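You operate a simulated robot arm through the tools that you are given. There is no shell and no other tool.

The job below is to be done with a simulated robot arm. You get a single attempt, and the scene is never put back.

## Task
Bend the tube in the bender to 45 degrees.
Fine: knob to GRIP first; afterwards swing the lever back to 0 and turn the knob to FREE.

Only the result counts: the job must be done as asked and must still hold three seconds after the hand-in. Knocking over, shifting, dropping, spilling or breaking anything else fails it.

## Robot
A 7-joint arm with a two-finger gripper, fixed in place. Base frame: the origin is at the foot of the arm, x ahead of it, y to its left, z up. Units: mm, degrees, N and s.
With the tool pointing down near the work surface it reaches from about 320 to 800 mm from the base axis. Its first joint turns from -166.0 to 166.0 degrees. Payload 2.45 kg.
Tool frame: the origin (TCP) lies between the finger pads and is the grasp point; the fingertips stand 27 mm ahead of it; z points along the fingers, y is the line along which they close. Largest opening 80 mm; the body of the gripper starts 54 mm behind the TCP.
Orientation is that of the tool frame in the base frame, as [roll, pitch, yaw] about the fixed x, y, z axes, in that order (R = Rz(yaw) Ry(pitch) Rx(roll)). With the fingers straight down and closing along the base's y, the tool's x points along the base's -x, its y along +y and its z along -z.

## Interface
- The arm moves only by the tool play_rows. Its argument "deltas" is text: rows parted by semicolons, each of 7 numbers parted by spaces: the shift along the tool's x, y, z in m, then the turn, a rotation vector about the tool's x, y, z in degrees, then the opening, from 0 (shut) to 1 (fully open). In form: dx dy dz rx ry rz grip; .... A call has 1 to 20 rows; each row shifts and turns the commanded pose from where the row before left it, along the tool's axes as they then stand. Rows are played at 5 a second. More than 50 mm and 8.6 degrees between two rows, or a gripper value outside its range, and nothing of the call is played. Where a pose cannot be reached the arm comes as near as it can. A force on the tool above 50 N (or 10 N above the force at the start of the call, whichever is more), or a blocked arm, ends the call early, and 0.2 s more pass. Each finger travels about 153 mm/s and halts on what it meets, pressing with about 35 N; the grip force reading is that of the motor and also rises with nothing between the fingers. The clock runs only during rows and for 0.2 s after the last one: add rows that do not move to give the fingers time. It gives the time, the measured TCP pose, the force on the tool (base axes), the opening and the grip force at its end, in the units of the frame above (readings bear some noise), with the torque about the TCP (base axes, N m) and any sound that the robot's microphone picked up.
- Cameras (640 x 400 px; columns grow to the right, rows downward): "scene" is fixed at [219.6, -650.8, 1363.4]; the picture's right is [0.83, -0.56, 0.00], its down [-0.21, -0.31, -0.93] and it looks along [0.52, 0.77, -0.37] (base axes); focal length 351 px, centre (320, 200). "wrist" rides on the gripper at [63, 12, -79] in the tool frame; the picture's right is [-0.19, 0.98, 0.00], its down [-0.72, -0.14, -0.68] and it looks along [-0.67, -0.13, 0.73] (tool axes); focal length 226 px, centre (320, 200). There is no depth. A picture from a camera that has moved, and an enlarged one, comes with that camera's place and axes in the base frame and with its lens.
- grab_frame(camera): a new picture of that camera. No time passes.
- lift_body(by): slides the trunk up (or, below 0, down) by that many mm; the arm rides with it, the base frame stays. It gives what a move gives, with no picture.
- close_up(camera, box): a new picture of the part [left, top, right, bottom] of that camera's present view, enlarged. No time passes.
- hand_in(): hands the job in; it is judged then, once.

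Places have to be worked out from the pictures, the camera data and where the tool is seen. Open the gripper and draw the arm clear of the work before you hand the job in, unless the task says otherwise.

The tools are called after "Call:" by a JSON object that holds its "method" and its "body". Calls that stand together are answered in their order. play_rows: Moves the arm, as the interface text tells. Its arguments: {"type":"object","properties":{"deltas":{"type":"string"}},"required":["deltas"]} The other tools are called the same way: lift_body (by) slides the trunk up or down; grab_frame (camera) takes a picture; close_up (camera, box) takes an enlarged picture of a part of a camera's view; hand_in () hands the job in.

At the start:

```text
time: 0.0
position: [515.9, -10.6, 1104.7]
tool_rot: [-179.9, 0.1, 179.9]
force: [0.7, -0.5, -0.5]
torque: [0.02, 0.03, -0.01]
finger_gap: 79.9
gripper_force: 0.0
trunk travel left (down, up): [-200.0, 340.0]
```

scene: 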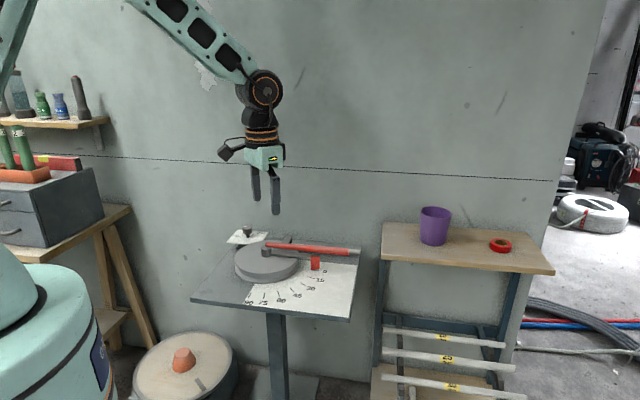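
wrist: 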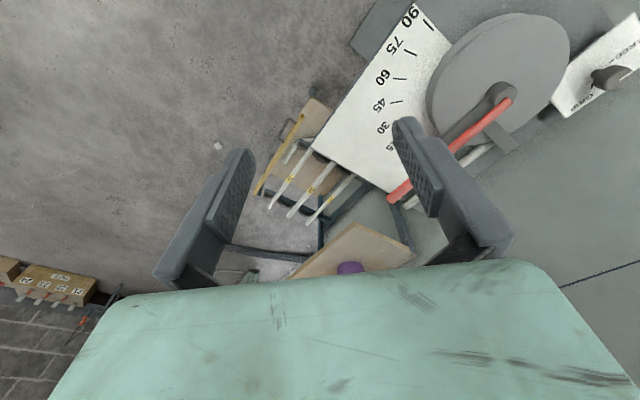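

I start with enlarged views of the bender from both cameras, to find the knob, the lever and the scale.

Call:
{"method": "close_up", "body": {"camera": "scene", "box": [180, 210, 380, 335]}}

Call:
{"method": "close_up", "body": {"camera": "wrist", "box": [340, 0, 640, 188]}}

Call:
{"method": "close_up", "body": {"camera": "scene", "box": [215, 215, 295, 265]}}

```text
3.20 times, centred on (280, 272) of scene
camera zoom: at [219.6, -650.8, 1363.4], right [0.83, -0.56, 0.0], down [-0.21, -0.31, -0.93], along [0.52, 0.77, -0.37], focal length 1122 px, centre (448, -32)
```

zoom: 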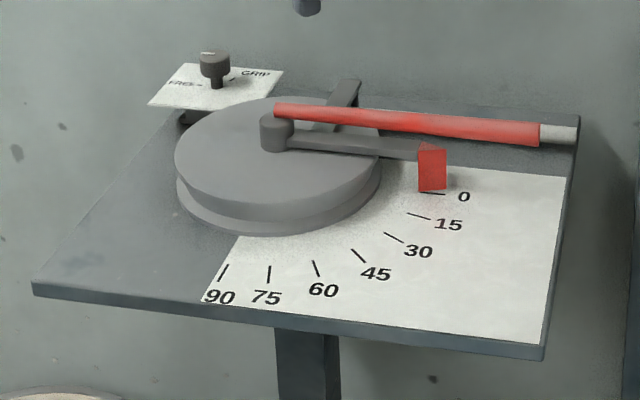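

```text
2.13 times, centred on (490, 94) of wrist
camera zoom: at [453.2, 2.2, 1184.3], right [0.19, 0.98, 0.0], down [0.72, -0.14, 0.68], along [0.67, -0.13, -0.73], focal length 481 px, centre (-42, 426)
```

zoom: 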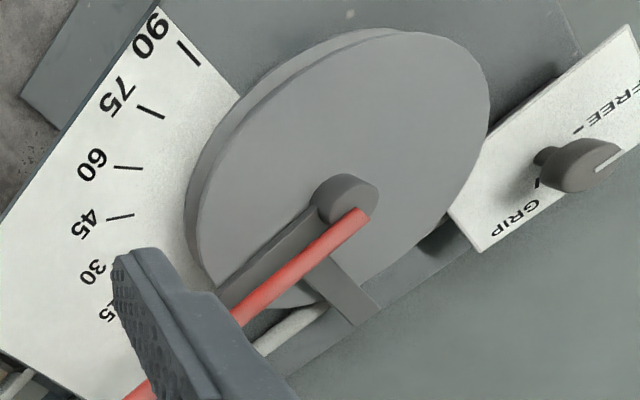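

```text
8.00 times, centred on (255, 240) of scene
camera zoom: at [219.6, -650.8, 1363.4], right [0.83, -0.56, 0.0], down [-0.21, -0.31, -0.93], along [0.52, 0.77, -0.37], focal length 2806 px, centre (840, -120)
```

zoom: 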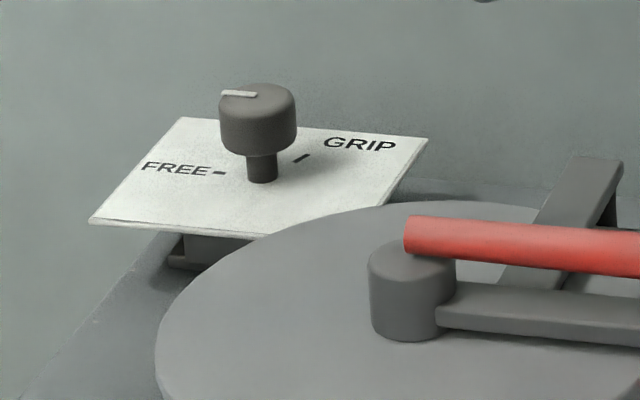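

The knob seems to be near (628, 414, 818), the hub near (642, 286, 787), and the lever points towards +x/-y. Before moving I check the labels and the surroundings.

Call:
{"method": "close_up", "body": {"camera": "scene", "box": [370, 320, 530, 400]}}

Call:
{"method": "close_up", "body": {"camera": "scene", "box": [260, 230, 370, 300]}}

Call:
{"method": "close_up", "body": {"camera": "wrist", "box": [240, 80, 420, 240]}}

Call:
{"method": "close_up", "body": {"camera": "wrist", "box": [0, 240, 130, 340]}}

```text
4.00 times, centred on (450, 360) of scene
camera zoom: at [219.6, -650.8, 1363.4], right [0.83, -0.56, 0.0], down [-0.21, -0.31, -0.93], along [0.52, 0.77, -0.37], focal length 1403 px, centre (-200, -440)
```

zoom: 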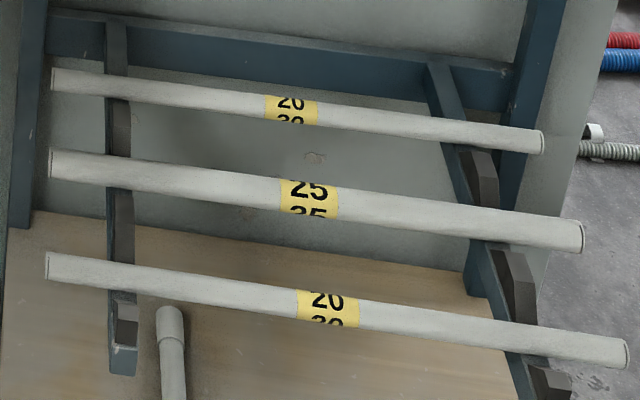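

```text
5.71 times, centred on (315, 265) of scene
camera zoom: at [219.6, -650.8, 1363.4], right [0.83, -0.56, 0.0], down [-0.21, -0.31, -0.93], along [0.52, 0.77, -0.37], focal length 2004 px, centre (349, -171)
```

zoom: 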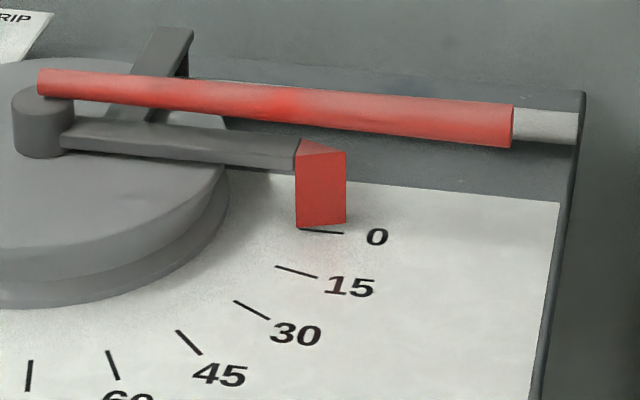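

```text
2.50 times, centred on (330, 160) of wrist
camera zoom: at [453.2, 2.2, 1184.3], right [0.19, 0.98, 0.0], down [0.72, -0.14, 0.68], along [0.67, -0.13, -0.73], focal length 565 px, centre (295, 300)
```

zoom: 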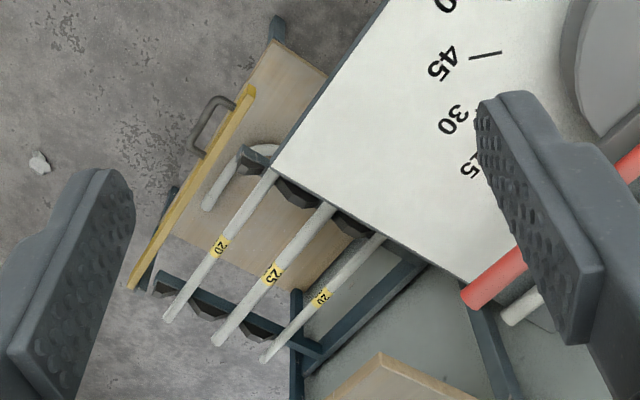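

```text
4.00 times, centred on (65, 290) of wrist
camera zoom: at [453.2, 2.2, 1184.3], right [0.19, 0.98, 0.0], down [0.72, -0.14, 0.68], along [0.67, -0.13, -0.73], focal length 904 px, centre (1340, -160)
```

zoom: 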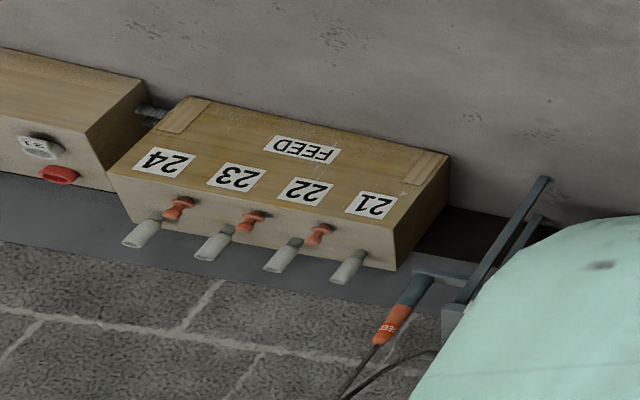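

The lever's red handle runs from the hub at about -47°, roughly above the grey arm with its red pointer at 0. I move to a spot with a better wrist view of the bender, well above everything.

Call:
{"method": "play_rows", "body": {"deltas": "0.00575 0.04125 0.010 0 0 0 1; 0.00575 0.04125 0.010 0 0 0 1; 0.00575 0.04125 0.010 0 0 0 1; 0.00575 0.04125 0.010 0 0 0 1; 0.00575 0.04125 0.010 0 0 0 1; 0.00575 0.04125 0.010 0 0 0 1; 0.00575 0.04125 0.010 0 0 0 1; 0.00575 0.04125 0.010 0 0 0 1; 0 0 0 0 0 0 1"}}

Call:
{"method": "grab_frame", "body": {"camera": "wrist"}}

Call:
{"method": "grab_frame", "body": {"camera": "scene"}}

```text
time: 2.0
position: [468.7, 320.0, 1026.0]
tool_rot: [-180.0, -0.1, 179.9]
force: [-0.6, 0.3, -0.2]
torque: [0.01, 0.0, -0.02]
finger_gap: 80.1
gripper_force: 0.1
trunk travel left (down, up): [-200.0, 340.0]
```

```text
taken
camera wrist: at [406.5, 332.1, 1105.0], right [0.19, 0.98, 0.0], down [0.72, -0.14, 0.68], along [0.67, -0.13, -0.73], focal length 226 px, centre (320, 200)
```

wrist: 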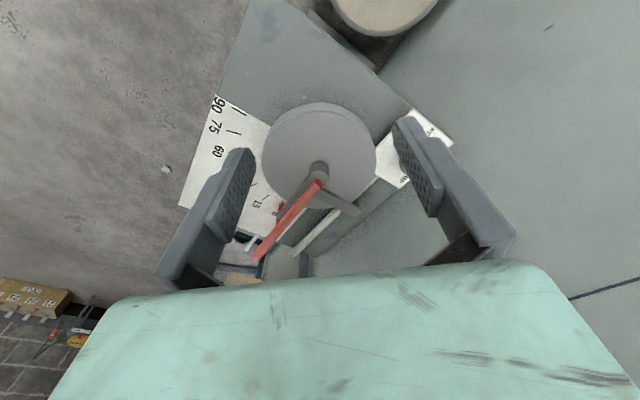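

```text
taken
```

scene: 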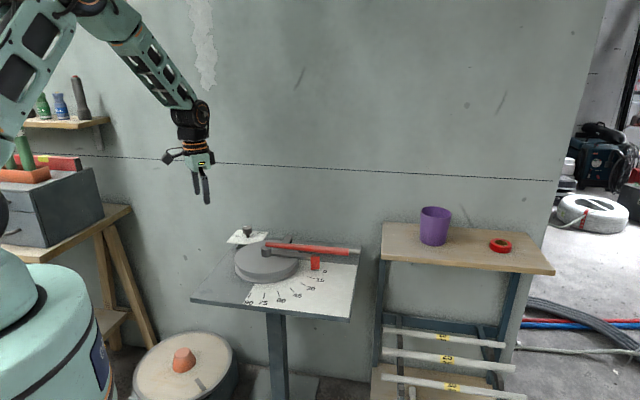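

Call:
{"method": "close_up", "body": {"camera": "wrist", "box": [220, 90, 460, 270]}}

Call:
{"method": "close_up", "body": {"camera": "wrist", "box": [360, 90, 460, 190]}}

```text
2.22 times, centred on (340, 180) of wrist
camera zoom: at [406.5, 332.1, 1105.0], right [0.19, 0.98, 0.0], down [0.72, -0.14, 0.68], along [0.67, -0.13, -0.73], focal length 502 px, centre (276, 244)
```

zoom: 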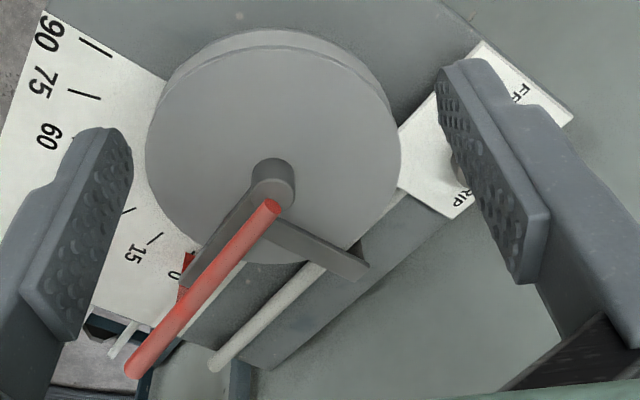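

```text
4.00 times, centred on (410, 140) of wrist
camera zoom: at [406.5, 332.1, 1105.0], right [0.19, 0.98, 0.0], down [0.72, -0.14, 0.68], along [0.67, -0.13, -0.73], focal length 904 px, centre (-40, 440)
```

zoom: 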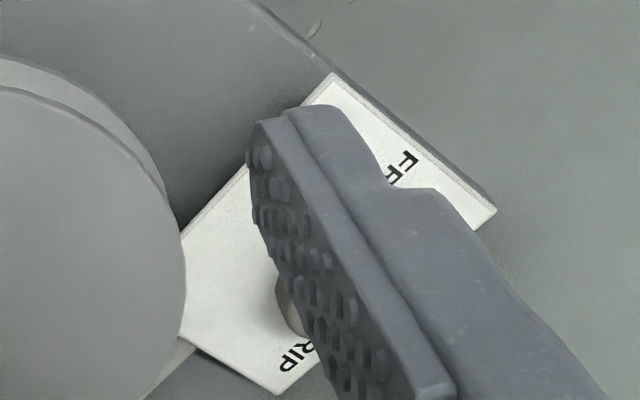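

I see hub, rod and tube clearly, but the finger hides the knob. I check how far the wall is behind the bender before moving over the knob.

Call:
{"method": "close_up", "body": {"camera": "scene", "box": [340, 250, 600, 400]}}

Call:
{"method": "close_up", "body": {"camera": "scene", "box": [120, 280, 360, 400]}}

```text
2.46 times, centred on (470, 325) of scene
camera zoom: at [219.6, -650.8, 1363.4], right [0.83, -0.56, 0.0], down [-0.21, -0.31, -0.93], along [0.52, 0.77, -0.37], focal length 863 px, centre (-49, -108)
```

zoom: 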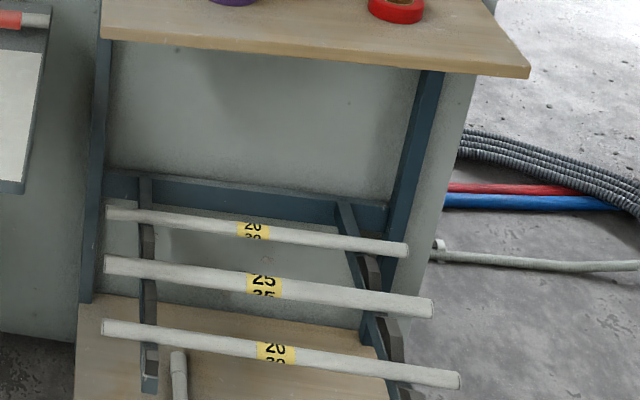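

```text
2.67 times, centred on (240, 340) of scene
camera zoom: at [219.6, -650.8, 1363.4], right [0.83, -0.56, 0.0], down [-0.21, -0.31, -0.93], along [0.52, 0.77, -0.37], focal length 935 px, centre (533, -173)
```

zoom: 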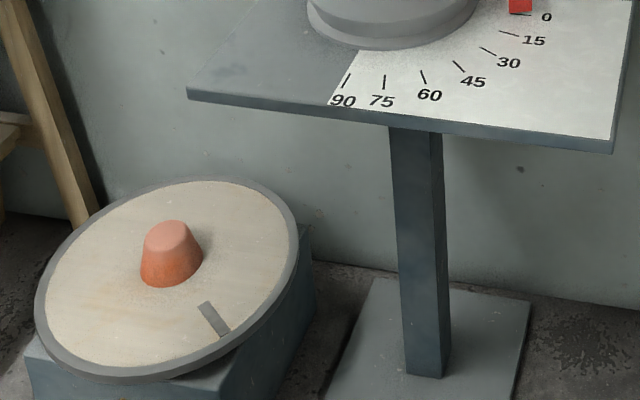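

The wall is about 150 mm beyond the knob, so there is room. I move above the knob at z≈980 to view it between the fingers.

Call:
{"method": "play_rows", "body": {"deltas": "-0.038 0.023 0.0115 0 0 0 1; -0.038 0.023 0.0115 0 0 0 1; -0.038 0.023 0.0115 0 0 0 1; -0.038 0.023 0.0115 0 0 0 1; 0 0 0 0 0 0 1"}}

Call:
{"method": "grab_frame", "body": {"camera": "wrist"}}

Call:
{"method": "grab_frame", "body": {"camera": "scene"}}

```text
time: 3.2
position: [620.5, 411.2, 978.4]
tool_rot: [-180.0, -0.1, 180.0]
force: [-0.5, 0.3, 0.4]
torque: [-0.01, -0.01, -0.01]
finger_gap: 79.8
gripper_force: 0.1
trunk travel left (down, up): [-200.0, 340.0]
```

```text
taken
camera wrist: at [558.0, 424.1, 1057.7], right [0.19, 0.98, 0.0], down [0.72, -0.14, 0.68], along [0.67, -0.13, -0.73], focal length 226 px, centre (320, 200)
```

wrist: 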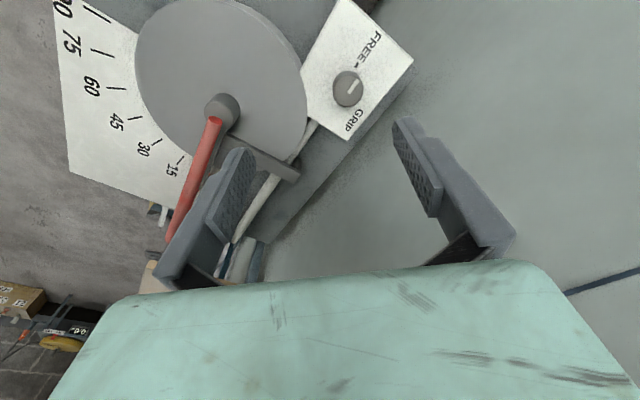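

```text
taken
```

scene: 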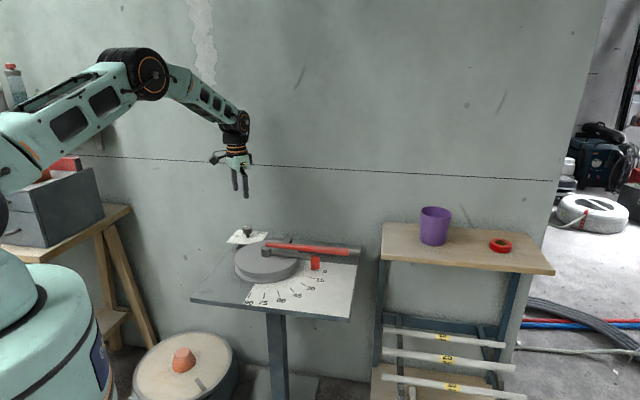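

Call:
{"method": "close_up", "body": {"camera": "wrist", "box": [280, 0, 440, 150]}}

Call:
{"method": "close_up", "body": {"camera": "wrist", "box": [120, 60, 340, 260]}}

```text
2.67 times, centred on (360, 75) of wrist
camera zoom: at [558.0, 424.1, 1057.7], right [0.19, 0.98, 0.0], down [0.72, -0.14, 0.68], along [0.67, -0.13, -0.73], focal length 603 px, centre (213, 533)
```

zoom: 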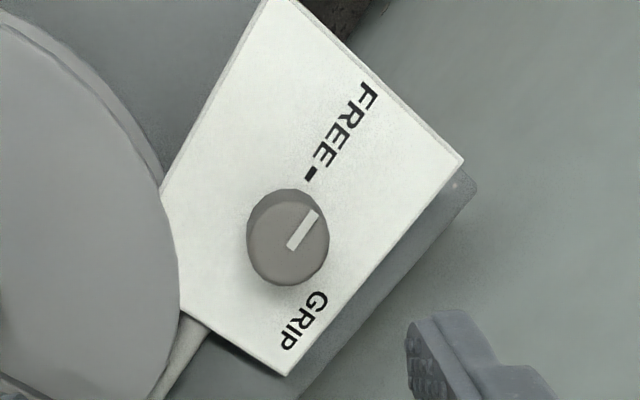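

```text
2.00 times, centred on (230, 160) of wrist
camera zoom: at [558.0, 424.1, 1057.7], right [0.19, 0.98, 0.0], down [0.72, -0.14, 0.68], along [0.67, -0.13, -0.73], focal length 452 px, centre (500, 280)
```

zoom: 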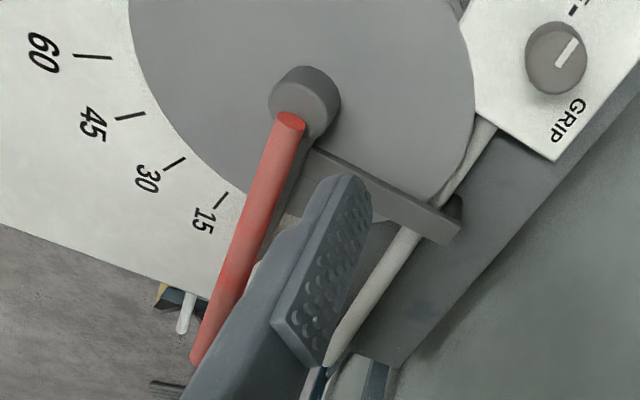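

The knob's mark points to FREE (about 133° in the base plane) and the knob is near (638, 437, 811). I zoom in further to find the GRIP tick direction.

Call:
{"method": "close_up", "body": {"camera": "scene", "box": [227, 221, 273, 250]}}

Call:
{"method": "close_up", "body": {"camera": "wrist", "box": [320, 40, 390, 140]}}

```text
13.79 times, centred on (250, 236) of scene
camera zoom: at [219.6, -650.8, 1363.4], right [0.83, -0.56, 0.0], down [-0.21, -0.31, -0.93], along [0.52, 0.77, -0.37], focal length 4837 px, centre (1286, -290)
```

zoom: 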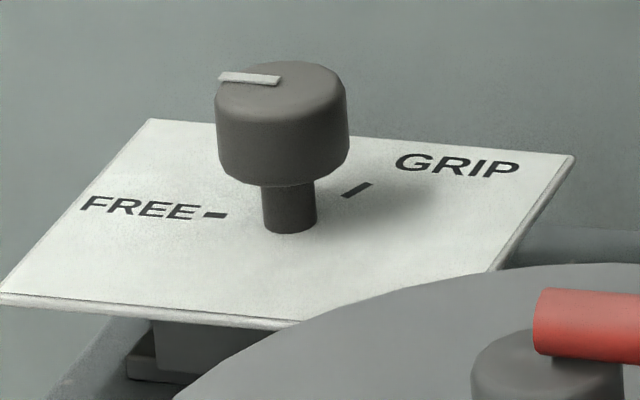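

```text
4.00 times, centred on (355, 90) of wrist
camera zoom: at [558.0, 424.1, 1057.7], right [0.19, 0.98, 0.0], down [0.72, -0.14, 0.68], along [0.67, -0.13, -0.73], focal length 904 px, centre (180, 640)
```

zoom: 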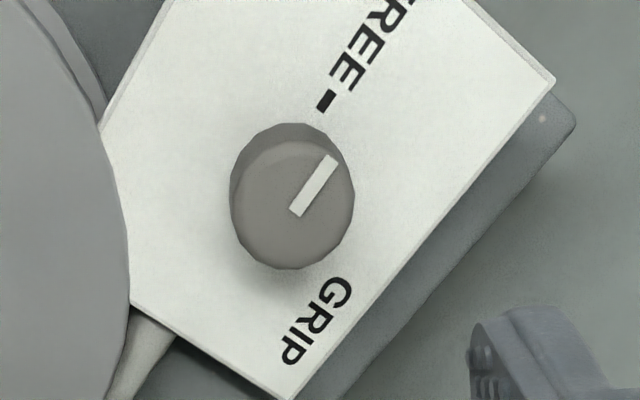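

GRIP lies at about 15°, so the knob needs a clockwise turn of about 120° from FREE at about 135°. I lower to z≈880 over (639, 438), narrow the opening to about 60 mm, and check the centring.

Call:
{"method": "play_rows", "body": {"deltas": "-0.006 0.009 0.033 0 0 0 0.75; -0.006 0.009 0.033 0 0 0 0.75; -0.0065 0.009 0.032 0 0 0 0.75; 0 0 0 0 0 0 0.75"}}

Call:
{"method": "grab_frame", "body": {"camera": "wrist"}}

Call:
{"method": "close_up", "body": {"camera": "scene", "box": [200, 180, 300, 260]}}

```text
time: 4.2
position: [640.2, 439.5, 881.6]
tool_rot: [180.0, 0.1, 179.9]
force: [-0.2, -0.5, 0.6]
torque: [-0.01, 0.01, -0.01]
finger_gap: 60.1
gripper_force: 0.1
trunk travel left (down, up): [-200.0, 340.0]
```

```text
taken
camera wrist: at [577.0, 451.4, 960.9], right [0.19, 0.98, 0.0], down [0.72, -0.14, 0.68], along [0.67, -0.13, -0.73], focal length 226 px, centre (320, 200)
```

wrist: 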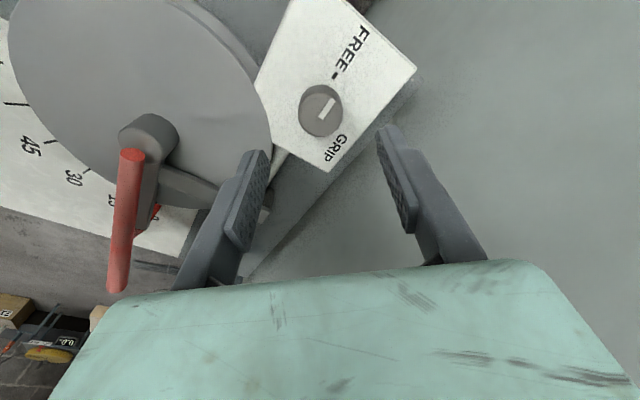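

```text
5.00 times, centred on (250, 220) of scene
camera zoom: at [219.6, -650.8, 1363.4], right [0.83, -0.56, 0.0], down [-0.21, -0.31, -0.93], along [0.52, 0.77, -0.37], focal length 1754 px, centre (670, 100)
```

zoom: 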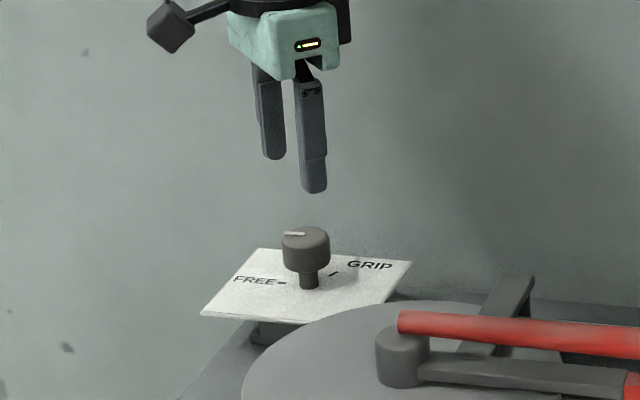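

Scene view suggests the knob top is at z≈802 and roughly centred under the tool. I zoom in on both views to verify the centring before going down.

Call:
{"method": "close_up", "body": {"camera": "wrist", "box": [240, 60, 420, 180]}}

Call:
{"method": "close_up", "body": {"camera": "scene", "box": [235, 200, 283, 242]}}

```text
3.33 times, centred on (330, 120) of wrist
camera zoom: at [577.0, 451.4, 960.9], right [0.19, 0.98, 0.0], down [0.72, -0.14, 0.68], along [0.67, -0.13, -0.73], focal length 754 px, centre (287, 467)
```

zoom: 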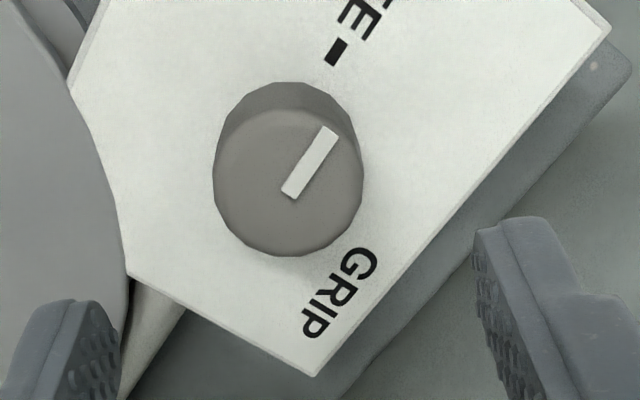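

```text
9.52 times, centred on (259, 221) of scene
camera zoom: at [219.6, -650.8, 1363.4], right [0.83, -0.56, 0.0], down [-0.21, -0.31, -0.93], along [0.52, 0.77, -0.37], focal length 3340 px, centre (901, 0)
```

zoom: 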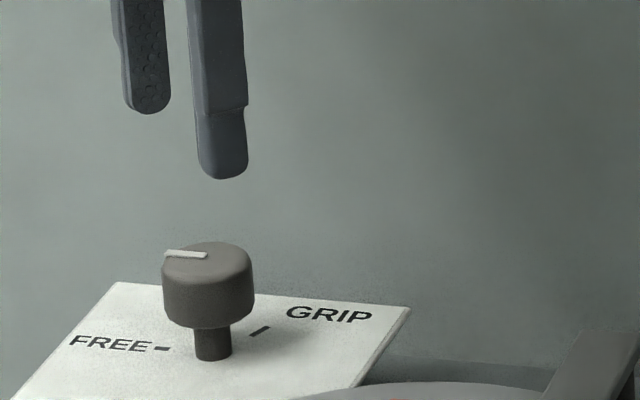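

The knob looks centred under the TCP within a few mm, its top at z≈804 and the plate at ≈768. I descend to z≈815 first and check the forces and the view.

Call:
{"method": "play_rows", "body": {"deltas": "0 0 0.024 0 0 0 0.75; 0 0 0.024 0 0 0 0.75; 0 0 0.018 0 0 0 0.75; 0 0 0 0 0 0 0.75"}}

Call:
{"method": "grab_frame", "body": {"camera": "wrist"}}

Call:
{"method": "close_up", "body": {"camera": "scene", "box": [225, 200, 283, 250]}}

```text
time: 5.2
position: [640.1, 439.3, 815.5]
tool_rot: [-180.0, 0.0, -180.0]
force: [0.1, -0.2, 0.5]
torque: [-0.01, -0.01, 0.01]
finger_gap: 59.9
gripper_force: 0.0
trunk travel left (down, up): [-200.0, 340.0]
```

```text
taken
camera wrist: at [576.7, 451.5, 894.3], right [0.19, 0.98, 0.0], down [0.72, -0.14, 0.68], along [0.67, -0.13, -0.73], focal length 226 px, centre (320, 200)
```

wrist: 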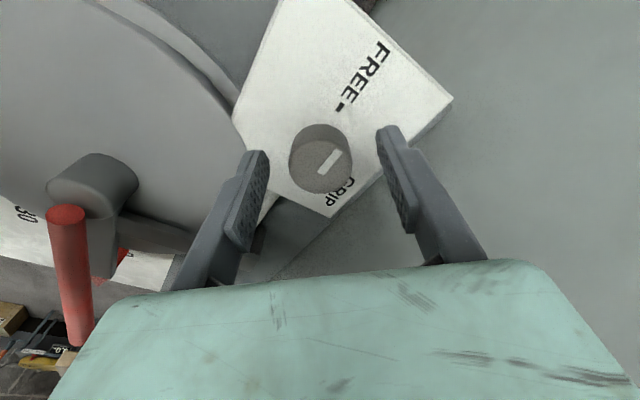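

```text
8.00 times, centred on (254, 225) of scene
camera zoom: at [219.6, -650.8, 1363.4], right [0.83, -0.56, 0.0], down [-0.21, -0.31, -0.93], along [0.52, 0.77, -0.37], focal length 2806 px, centre (848, 0)
```

zoom: 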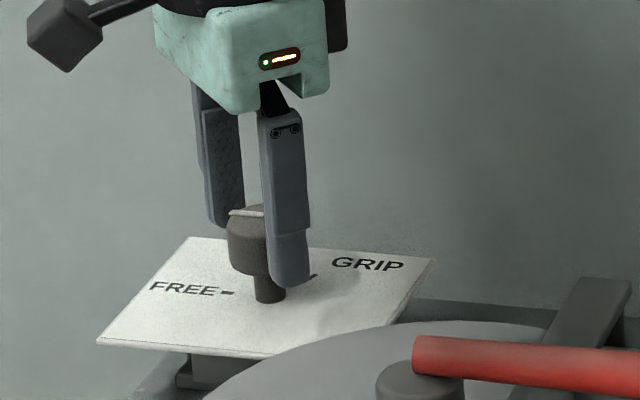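

Knob top is at z≈803, centred. I rotate the open fingers 30° counter-clockwise and drop to z≈804, then close and check the grip.

Call:
{"method": "play_rows", "body": {"deltas": "0 0 0.003 0 0 -7.5 0.68; 0 0 0.003 0 0 -7.5 0.68; 0 0 0.003 0 0 -7.5 0.68; 0 0 0.002 0 0 -7.5 0.68; 0 0 0 0 0 0 0.68"}}

Call:
{"method": "grab_frame", "body": {"camera": "wrist"}}

```text
time: 6.4
position: [639.0, 438.2, 803.1]
tool_rot: [-180.0, 0.1, -149.9]
force: [-0.4, -0.7, 0.1]
torque: [-0.03, 0.0, -0.01]
finger_gap: 54.4
gripper_force: 0.0
trunk travel left (down, up): [-200.0, 340.0]
```

```text
taken
camera wrist: at [579.4, 417.4, 883.3], right [-0.32, 0.95, 0.0], down [0.69, 0.24, 0.68], along [0.64, 0.22, -0.73], focal length 226 px, centre (320, 200)
```

wrist: 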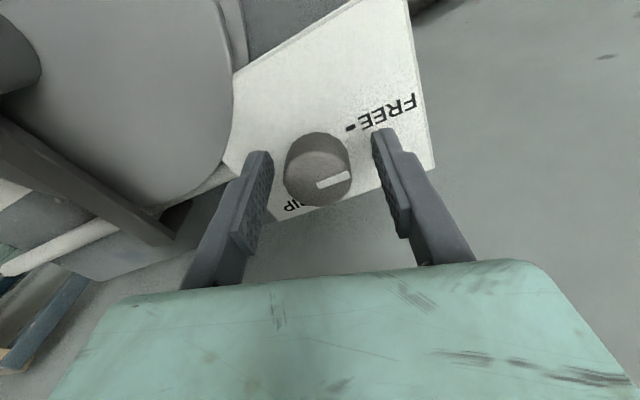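

Knob is well centred between the pads. I close the gripper.

Call:
{"method": "play_rows", "body": {"deltas": "0 0 0 0 0 0 0.3; 0 0 0 0 0 0 0.3; 0 0 0 0 0 0 0.3"}}

Call:
{"method": "grab_frame", "body": {"camera": "wrist"}}

```text
time: 7.2
position: [641.6, 437.4, 802.8]
tool_rot: [-180.0, -0.1, -150.0]
force: [5.0, -11.2, -5.2]
torque: [-0.11, -0.36, -0.03]
finger_gap: 32.5
gripper_force: 45.1
trunk travel left (down, up): [-200.0, 340.0]
```

```text
taken
camera wrist: at [580.2, 416.1, 882.6], right [-0.32, 0.95, 0.0], down [0.69, 0.24, 0.68], along [0.64, 0.22, -0.73], focal length 226 px, centre (320, 200)
```

wrist: 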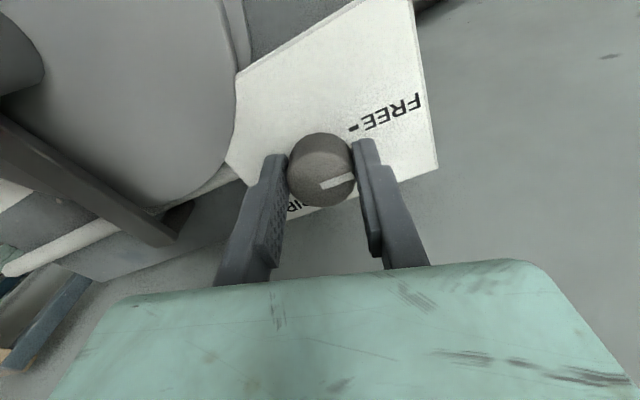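

Gripped at 32.5 mm (45 N) with small side force. I turn clockwise by about 64°.

Call:
{"method": "play_rows", "body": {"deltas": "0 0 0 0 0 6.4 0.2; 0 0 0 0 0 6.4 0.2; 0 0 0 0 0 6.4 0.2; 0 0 0 0 0 6.4 0.2; 0 0 0 0 0 6.4 0.2; 0 0 0 0 0 6.4 0.2; 0 0 0 0 0 6.4 0.2; 0 0 0 0 0 6.4 0.2; 0 0 0 0 0 6.4 0.2; 0 0 0 0 0 6.4 0.2; 0 0 0 0 0 0 0.2"}}

Call:
{"method": "grab_frame", "body": {"camera": "wrist"}}

Call:
{"method": "close_up", "body": {"camera": "scene", "box": [225, 200, 283, 250]}}

```text
time: 9.6
position: [640.6, 440.4, 803.5]
tool_rot: [-180.0, 0.0, 146.0]
force: [8.2, 11.8, -7.8]
torque: [0.62, 0.27, 0.04]
finger_gap: 32.6
gripper_force: 45.5
trunk travel left (down, up): [-200.0, 340.0]
```

```text
taken
camera wrist: at [595.9, 486.0, 882.6], right [0.71, 0.7, 0.0], down [0.52, -0.52, 0.68], along [0.48, -0.48, -0.73], focal length 226 px, centre (320, 200)
```

wrist: 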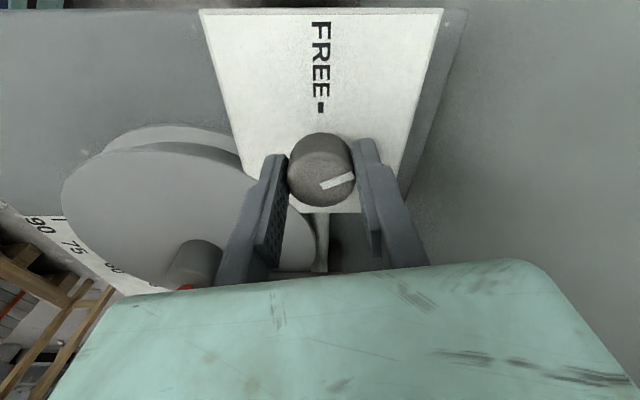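

```text
8.00 times, centred on (254, 225) of scene
camera zoom: at [219.6, -650.8, 1363.4], right [0.83, -0.56, 0.0], down [-0.21, -0.31, -0.93], along [0.52, 0.77, -0.37], focal length 2806 px, centre (848, 0)
```

zoom: 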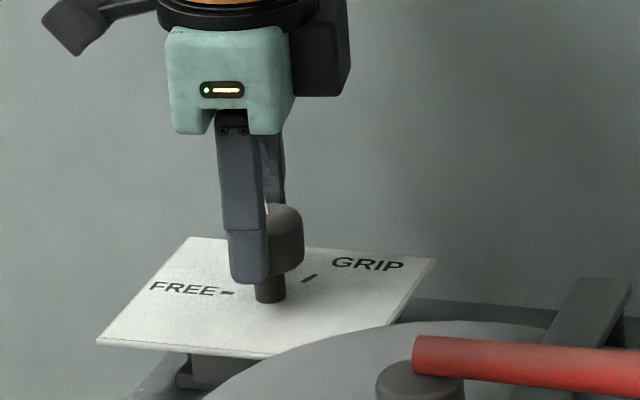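

The knob followed the tool by 64° without slipping. I release, swing the open fingers back 64°, nudge +1.5 mm in x and check the knob before re-gripping.

Call:
{"method": "play_rows", "body": {"deltas": "0 0 0 0 0 0 0.68; 0 0 0 0 0 0 0.68; 0 0 0 0 0 -8 0.68; 0 0 0 0 0 -8 0.68; 0 0 0 0 0 -8 0.68; 0 0 0 0 0 -8 0.68; 0 0 0 0 0 -8 0.68; 0 0 0 0 0 -8 0.68; 0 0 0 0 0 -8 0.68; 0 0 0 0 0 -8 0.68; -0.0013 -0.0007 0 0 0 0 0.68; 0 0 0 0 0 0 0.68"}}

Call:
{"method": "grab_frame", "body": {"camera": "wrist"}}

```text
time: 12.2
position: [640.3, 437.5, 803.1]
tool_rot: [180.0, -0.1, -149.9]
force: [-0.2, -0.7, -1.2]
torque: [0.01, -0.02, -0.01]
finger_gap: 54.2
gripper_force: 0.0
trunk travel left (down, up): [-200.0, 340.0]
```

```text
taken
camera wrist: at [580.6, 417.3, 882.7], right [-0.32, 0.95, 0.0], down [0.69, 0.24, 0.68], along [0.64, 0.22, -0.73], focal length 226 px, centre (320, 200)
```

wrist: 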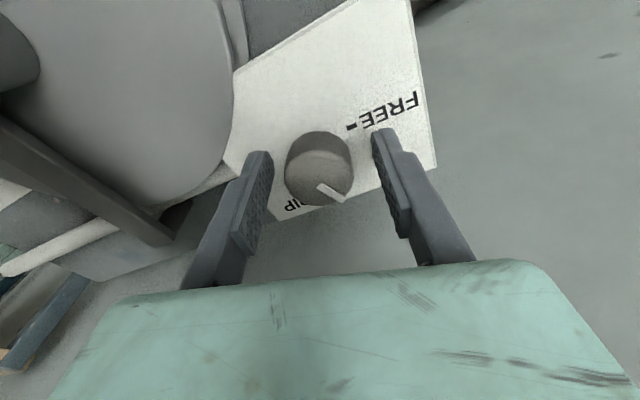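

The knob held its place at about 64° turned. I grip again and turn a further 54° clockwise, then check against the GRIP tick.

Call:
{"method": "play_rows", "body": {"deltas": "0 0 0 0 0 0 0.2; 0 0 0 0 0 0 0.2; 0 0 0 0 0 0 0.2; 0 0 0 0 0 6 0.2; 0 0 0 0 0 6 0.2; 0 0 0 0 0 6 0.2; 0 0 0 0 0 6 0.2; 0 0 0 0 0 6 0.2; 0 0 0 0 0 6 0.2; 0 0 0 0 0 6 0.2; 0 0 0 0 0 6 0.2; 0 0 0 0 0 6 0.2; 0 0 0 0 0 0 0.2"}}

Call:
{"method": "grab_frame", "body": {"camera": "wrist"}}

Call:
{"method": "close_up", "body": {"camera": "scene", "box": [227, 221, 273, 250]}}

```text
time: 15.0
position: [642.3, 438.7, 803.5]
tool_rot: [179.9, -0.1, 155.9]
force: [5.0, 5.5, -10.7]
torque: [0.49, 0.65, -0.01]
finger_gap: 32.8
gripper_force: 45.1
trunk travel left (down, up): [-200.0, 340.0]
```

```text
taken
camera wrist: at [589.5, 476.5, 882.5], right [0.58, 0.82, 0.0], down [0.6, -0.42, 0.68], along [0.56, -0.39, -0.73], focal length 226 px, centre (320, 200)
```

wrist: 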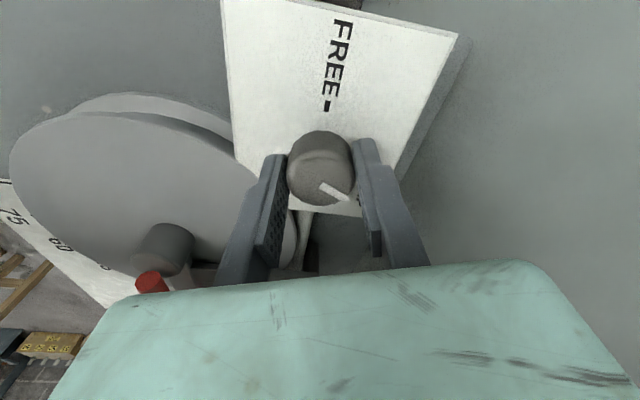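

```text
13.79 times, centred on (250, 236) of scene
camera zoom: at [219.6, -650.8, 1363.4], right [0.83, -0.56, 0.0], down [-0.21, -0.31, -0.93], along [0.52, 0.77, -0.37], focal length 4837 px, centre (1286, -290)
```

zoom: 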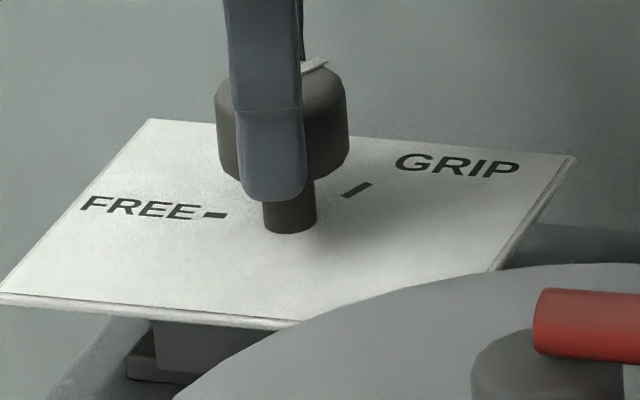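

Turned 118° in all; the mark now looks roughly parallel to the GRIP tick. I open the fingers and lift a little to see the mark clearly.

Call:
{"method": "play_rows", "body": {"deltas": "0 0 0 0 0 0 0.68; 0 0 0 0 0 0 0.68; 0 0 -0.020 0 0 0 0.68; 0 0 -0.020 0 0 0 0.68; 0 0 -0.02 0 0 0 0.68; 0 0 0 0 0 0 0.68"}}

Call:
{"method": "close_up", "body": {"camera": "wrist", "box": [220, 0, 440, 200]}}

Call:
{"method": "close_up", "body": {"camera": "scene", "box": [227, 221, 273, 250]}}

```text
time: 16.4
position: [639.7, 438.8, 863.4]
tool_rot: [180.0, -0.1, 155.9]
force: [-0.2, -0.1, 1.6]
torque: [-0.02, 0.04, -0.02]
finger_gap: 54.3
gripper_force: 0.0
trunk travel left (down, up): [-200.0, 340.0]
```

```text
2.00 times, centred on (330, 100) of wrist
camera zoom: at [588.3, 475.9, 943.6], right [0.58, 0.82, 0.0], down [0.6, -0.42, 0.68], along [0.56, -0.39, -0.73], focal length 452 px, centre (300, 400)
```

zoom: 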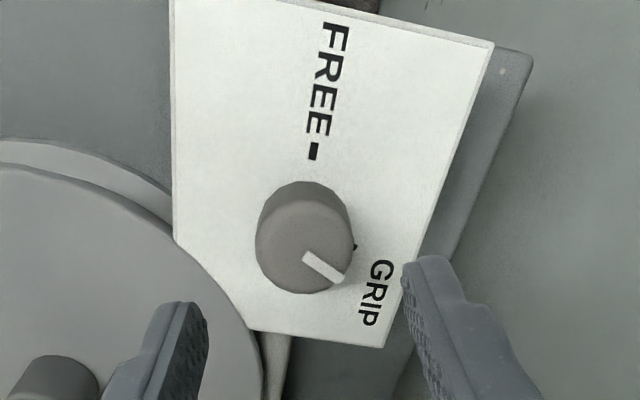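

```text
13.79 times, centred on (250, 236) of scene
camera zoom: at [219.6, -650.8, 1363.4], right [0.83, -0.56, 0.0], down [-0.21, -0.31, -0.93], along [0.52, 0.77, -0.37], focal length 4837 px, centre (1286, -290)
```

zoom: 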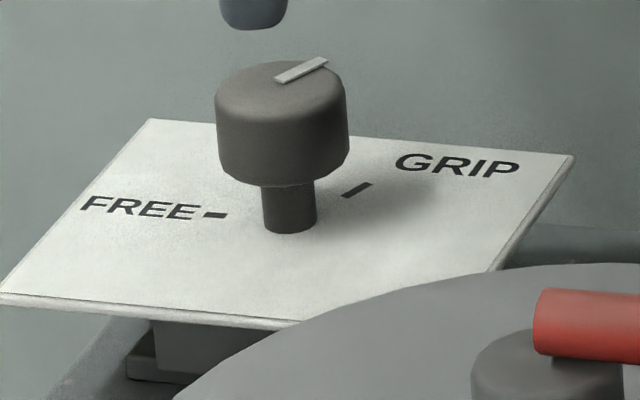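

The mark now lies on the GRIP tick (about 24° in both wrist readings). Next I rise, turn the tool so it closes across the lever rod (yaw about 135°), and move above the rod at about 185 mm from the hub.

Call:
{"method": "play_rows", "body": {"deltas": "0 0 -0.015 0 0 7 0.75; 0 0 -0.015 0 0 7 0.75; 0 0 -0.015 0 0 7 0.75; -0.0424 -0.01536 0 0 0 0 0.75; -0.0424 -0.01536 0 0 0 0 0.75; -0.0424 -0.01536 0 0 0 0 0.75; -0.0424 -0.01536 0 0 0 0 0.75; -0.0424 -0.01536 0 0 0 0 0.75; -0.0424 -0.01536 0 0 0 0 0.75; -0.0424 -0.01536 0 0 0 0 0.75; 0 0 0 0 0 0 0.75"}}

Call:
{"method": "grab_frame", "body": {"camera": "wrist"}}

Call:
{"method": "grab_frame", "body": {"camera": "scene"}}

```text
time: 18.8
position: [773.7, 155.1, 907.2]
tool_rot: [-179.9, -0.1, 135.4]
force: [-0.3, 0.2, -0.3]
torque: [-0.04, 0.01, -0.02]
finger_gap: 60.1
gripper_force: 0.0
trunk travel left (down, up): [-200.0, 340.0]
```

```text
taken
camera wrist: at [738.0, 208.8, 986.8], right [0.83, 0.56, 0.0], down [0.41, -0.61, 0.68], along [0.38, -0.56, -0.73], focal length 226 px, centre (320, 200)
```

wrist: 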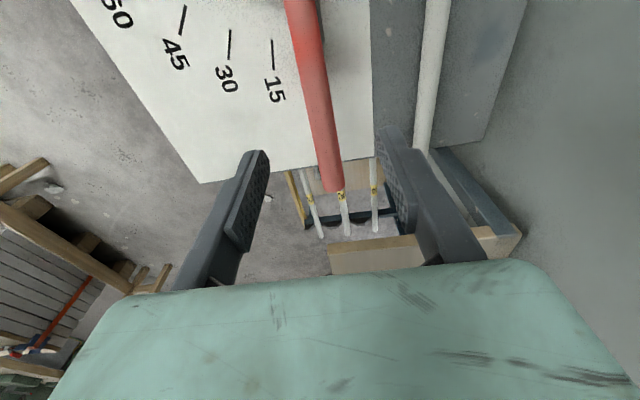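

```text
taken
```

scene: 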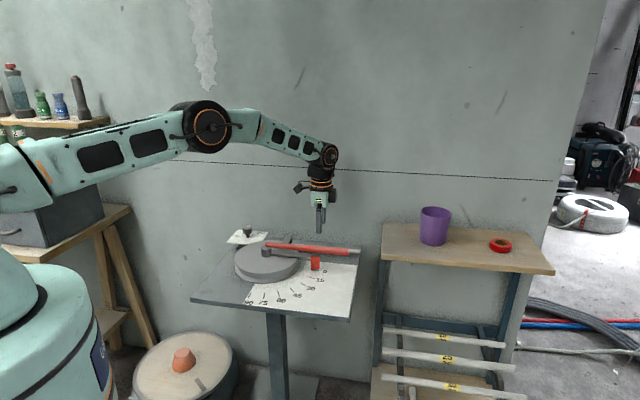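

The tool is over the rod, which lies about 7 mm to its -y side. I shift by 7 mm and descend to z≈806 with the fingers straddling the rod.

Call:
{"method": "play_rows", "body": {"deltas": "0 -0.007 0.010 0 0 0 0.75; 0 0 0.030 0 0 0 0.75; 0 0 0.030 0 0 0 0.75; 0 0 0 0 0 0 0.75"}}

Call:
{"method": "grab_frame", "body": {"camera": "wrist"}}

Call:
{"method": "close_up", "body": {"camera": "scene", "box": [260, 180, 380, 280]}}

```text
time: 19.8
position: [770.4, 146.9, 838.3]
tool_rot: [-180.0, 0.0, 134.9]
force: [-0.2, -0.4, -0.4]
torque: [-0.01, -0.02, -0.01]
finger_gap: 60.1
gripper_force: 0.1
trunk travel left (down, up): [-200.0, 340.0]
```

```text
taken
camera wrist: at [735.0, 200.6, 916.9], right [0.83, 0.56, 0.0], down [0.41, -0.61, 0.68], along [0.38, -0.57, -0.73], focal length 226 px, centre (320, 200)
```

wrist: 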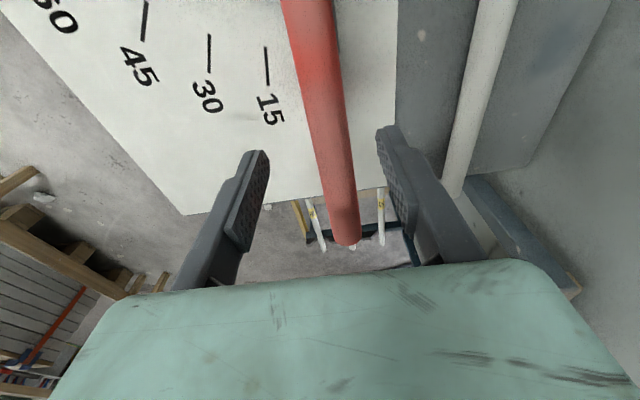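

```text
4.00 times, centred on (320, 230) of scene
camera zoom: at [219.6, -650.8, 1363.4], right [0.83, -0.56, 0.0], down [-0.21, -0.31, -0.93], along [0.52, 0.77, -0.37], focal length 1403 px, centre (320, 80)
```

zoom: 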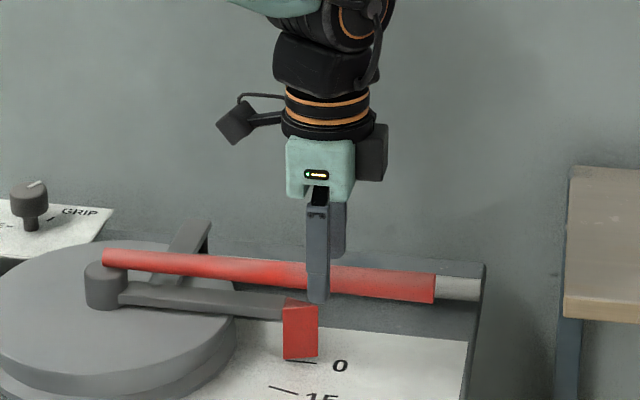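

In this nearer view the rod sits about 6 mm to the tool's +y side, so I shift back 6 mm, move 5 mm outwards from the red flag, and lower to z≈812.

Call:
{"method": "play_rows", "body": {"deltas": "-0.005 0.006 0.006 0 0 0 0.75; 0 0 0.010 0 0 0 0.75; 0 0 0.010 0 0 0 0.75; 0 0 0 0 0 0 0.75"}}

Call:
{"method": "grab_frame", "body": {"camera": "wrist"}}

Call:
{"method": "close_up", "body": {"camera": "scene", "box": [270, 200, 370, 280]}}

```text
time: 20.8
position: [778.7, 148.6, 812.5]
tool_rot: [-179.9, -0.1, 135.0]
force: [-0.7, 0.4, 0.2]
torque: [0.01, 0.0, -0.05]
finger_gap: 60.0
gripper_force: 0.1
trunk travel left (down, up): [-200.0, 340.0]
```

```text
taken
camera wrist: at [743.0, 201.8, 891.4], right [0.83, 0.56, 0.0], down [0.41, -0.61, 0.68], along [0.38, -0.57, -0.73], focal length 226 px, centre (320, 200)
```

wrist: 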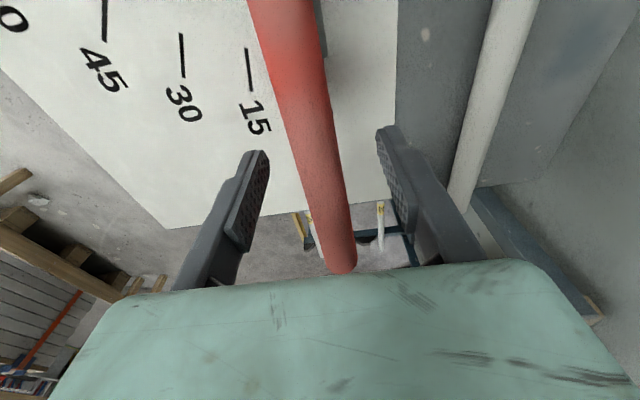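

```text
5.00 times, centred on (320, 240) of scene
camera zoom: at [219.6, -650.8, 1363.4], right [0.83, -0.56, 0.0], down [-0.21, -0.31, -0.93], along [0.52, 0.77, -0.37], focal length 1754 px, centre (320, 0)
```

zoom: 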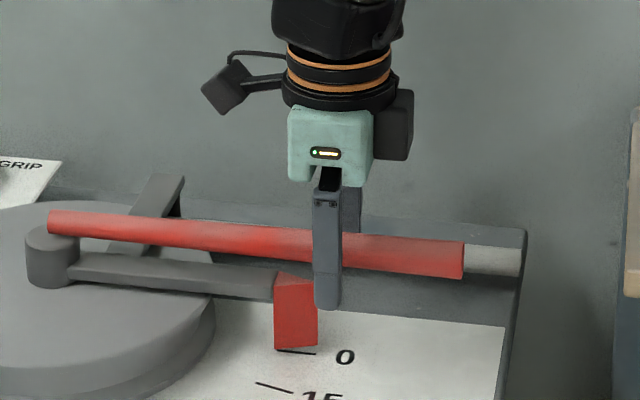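

The rod is centred between the fingers at about 193 mm from the hub. I narrow the fingers to a loose hold of about 30 mm.

Call:
{"method": "play_rows", "body": {"deltas": "0 0 0 0 0 0 0.38; 0 0 0 0 0 0 0.38; 0 0 0 0 0 0 0.38"}}

Call:
{"method": "grab_frame", "body": {"camera": "wrist"}}

Call:
{"method": "close_up", "body": {"camera": "scene", "box": [240, 215, 370, 305]}}

```text
time: 21.6
position: [779.0, 148.7, 811.9]
tool_rot: [180.0, -0.1, 135.1]
force: [0.0, 0.2, 0.1]
torque: [-0.01, 0.0, -0.06]
finger_gap: 30.6
gripper_force: 0.0
trunk travel left (down, up): [-200.0, 340.0]
```

```text
taken
camera wrist: at [742.8, 201.8, 891.4], right [0.83, 0.56, 0.0], down [0.41, -0.61, 0.68], along [0.38, -0.57, -0.73], focal length 226 px, centre (320, 200)
```

wrist: 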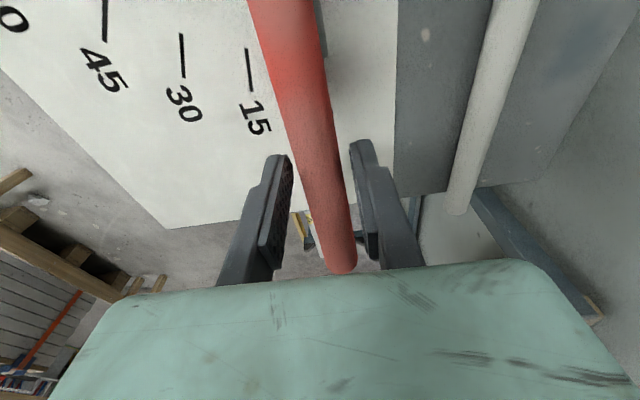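

```text
4.44 times, centred on (305, 260) of scene
camera zoom: at [219.6, -650.8, 1363.4], right [0.83, -0.56, 0.0], down [-0.21, -0.31, -0.93], along [0.52, 0.77, -0.37], focal length 1559 px, centre (387, -67)
```

zoom: 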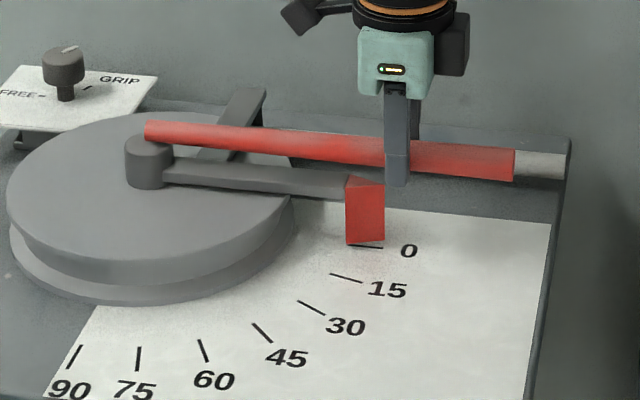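

Loose hold at 30.6 mm. I start swinging the lever clockwise along the arc: 10° at 2° per row, watching the force.

Call:
{"method": "play_rows", "body": {"deltas": "0.00012 -0.00677 0 0 0 2 0.38; 0.00012 -0.00677 0 0 0 2 0.38; 0.00012 -0.00677 0 0 0 2 0.38; 0.00012 -0.00677 0 0 0 2 0.38; 0.00012 -0.00677 0 0 0 2 0.38"}}

Call:
{"method": "close_up", "body": {"camera": "scene", "box": [240, 215, 370, 305]}}

Call:
{"method": "grab_frame", "body": {"camera": "wrist"}}

```text
time: 22.8
position: [752.3, 126.3, 812.3]
tool_rot: [179.9, 0.1, 125.0]
force: [4.0, 2.3, 0.9]
torque: [0.04, -0.03, 0.07]
finger_gap: 33.5
gripper_force: 2.5
trunk travel left (down, up): [-200.0, 340.0]
```

```text
4.44 times, centred on (305, 260) of scene
camera zoom: at [219.6, -650.8, 1363.4], right [0.83, -0.56, 0.0], down [-0.21, -0.31, -0.93], along [0.52, 0.77, -0.37], focal length 1559 px, centre (387, -67)
```

zoom: 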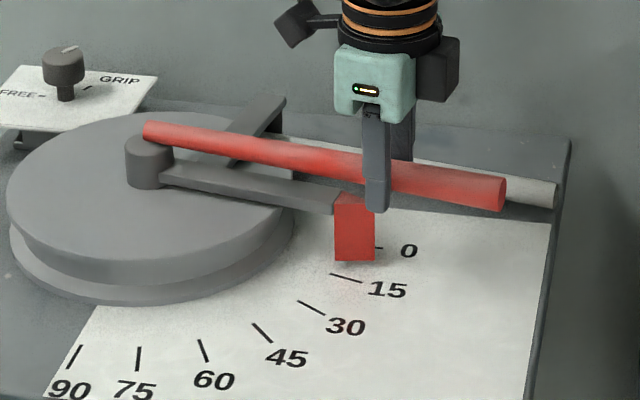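

```text
taken
camera wrist: at [726.8, 185.8, 891.8], right [0.91, 0.4, 0.0], down [0.3, -0.67, 0.68], along [0.28, -0.62, -0.73], focal length 226 px, centre (320, 200)
```

wrist: 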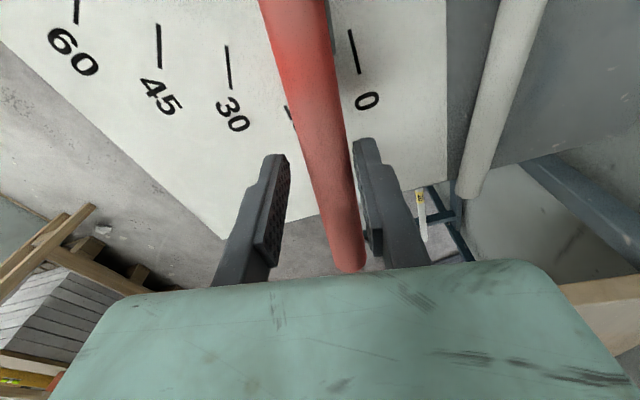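

The lever follows with only about 5 N; the tube starts to bend with it. I continue another 28°.

Call:
{"method": "play_rows", "body": {"deltas": "0.00012 -0.00677 0 0 0 2 0.38; 0.00012 -0.00677 0 0 0 2 0.38; 0.00012 -0.00677 0 0 0 2 0.38; 0.00012 -0.00677 0 0 0 2 0.38; 0.00012 -0.00677 0 0 0 2 0.38; 0.00012 -0.00677 0 0 0 2 0.38; 0.00012 -0.00677 0 0 0 2 0.38; 0.00012 -0.00677 0 0 0 2 0.38; 0.00012 -0.00677 0 0 0 2 0.38; 0.00012 -0.00677 0 0 0 2 0.38; 0.00012 -0.00677 0 0 0 2 0.38; 0.00012 -0.00677 0 0 0 2 0.38; 0.00012 -0.00677 0 0 0 2 0.38; 0.00012 -0.00677 0 0 0 2 0.38"}}

Call:
{"method": "close_up", "body": {"camera": "scene", "box": [240, 215, 370, 305]}}

Call:
{"method": "grab_frame", "body": {"camera": "wrist"}}

```text
time: 25.8
position: [663.8, 92.9, 813.6]
tool_rot: [-180.0, -0.1, 97.0]
force: [4.9, 3.0, 0.9]
torque: [0.01, -0.06, 0.09]
finger_gap: 33.9
gripper_force: 1.8
trunk travel left (down, up): [-200.0, 340.0]
```

```text
4.44 times, centred on (305, 260) of scene
camera zoom: at [219.6, -650.8, 1363.4], right [0.83, -0.56, 0.0], down [-0.21, -0.31, -0.93], along [0.52, 0.77, -0.37], focal length 1559 px, centre (387, -67)
```

zoom: 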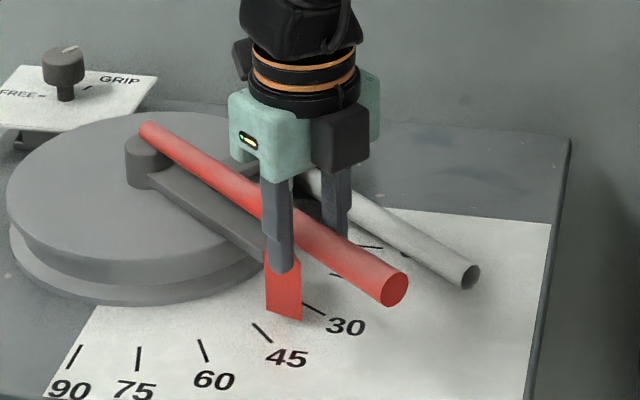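

```text
taken
camera wrist: at [669.7, 156.4, 891.9], right [1.0, -0.07, 0.0], down [-0.05, -0.73, 0.68], along [-0.05, -0.68, -0.73], focal length 226 px, centre (320, 200)
```

wrist: 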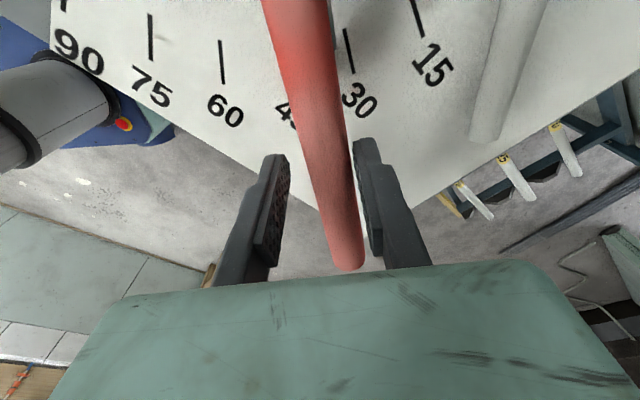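

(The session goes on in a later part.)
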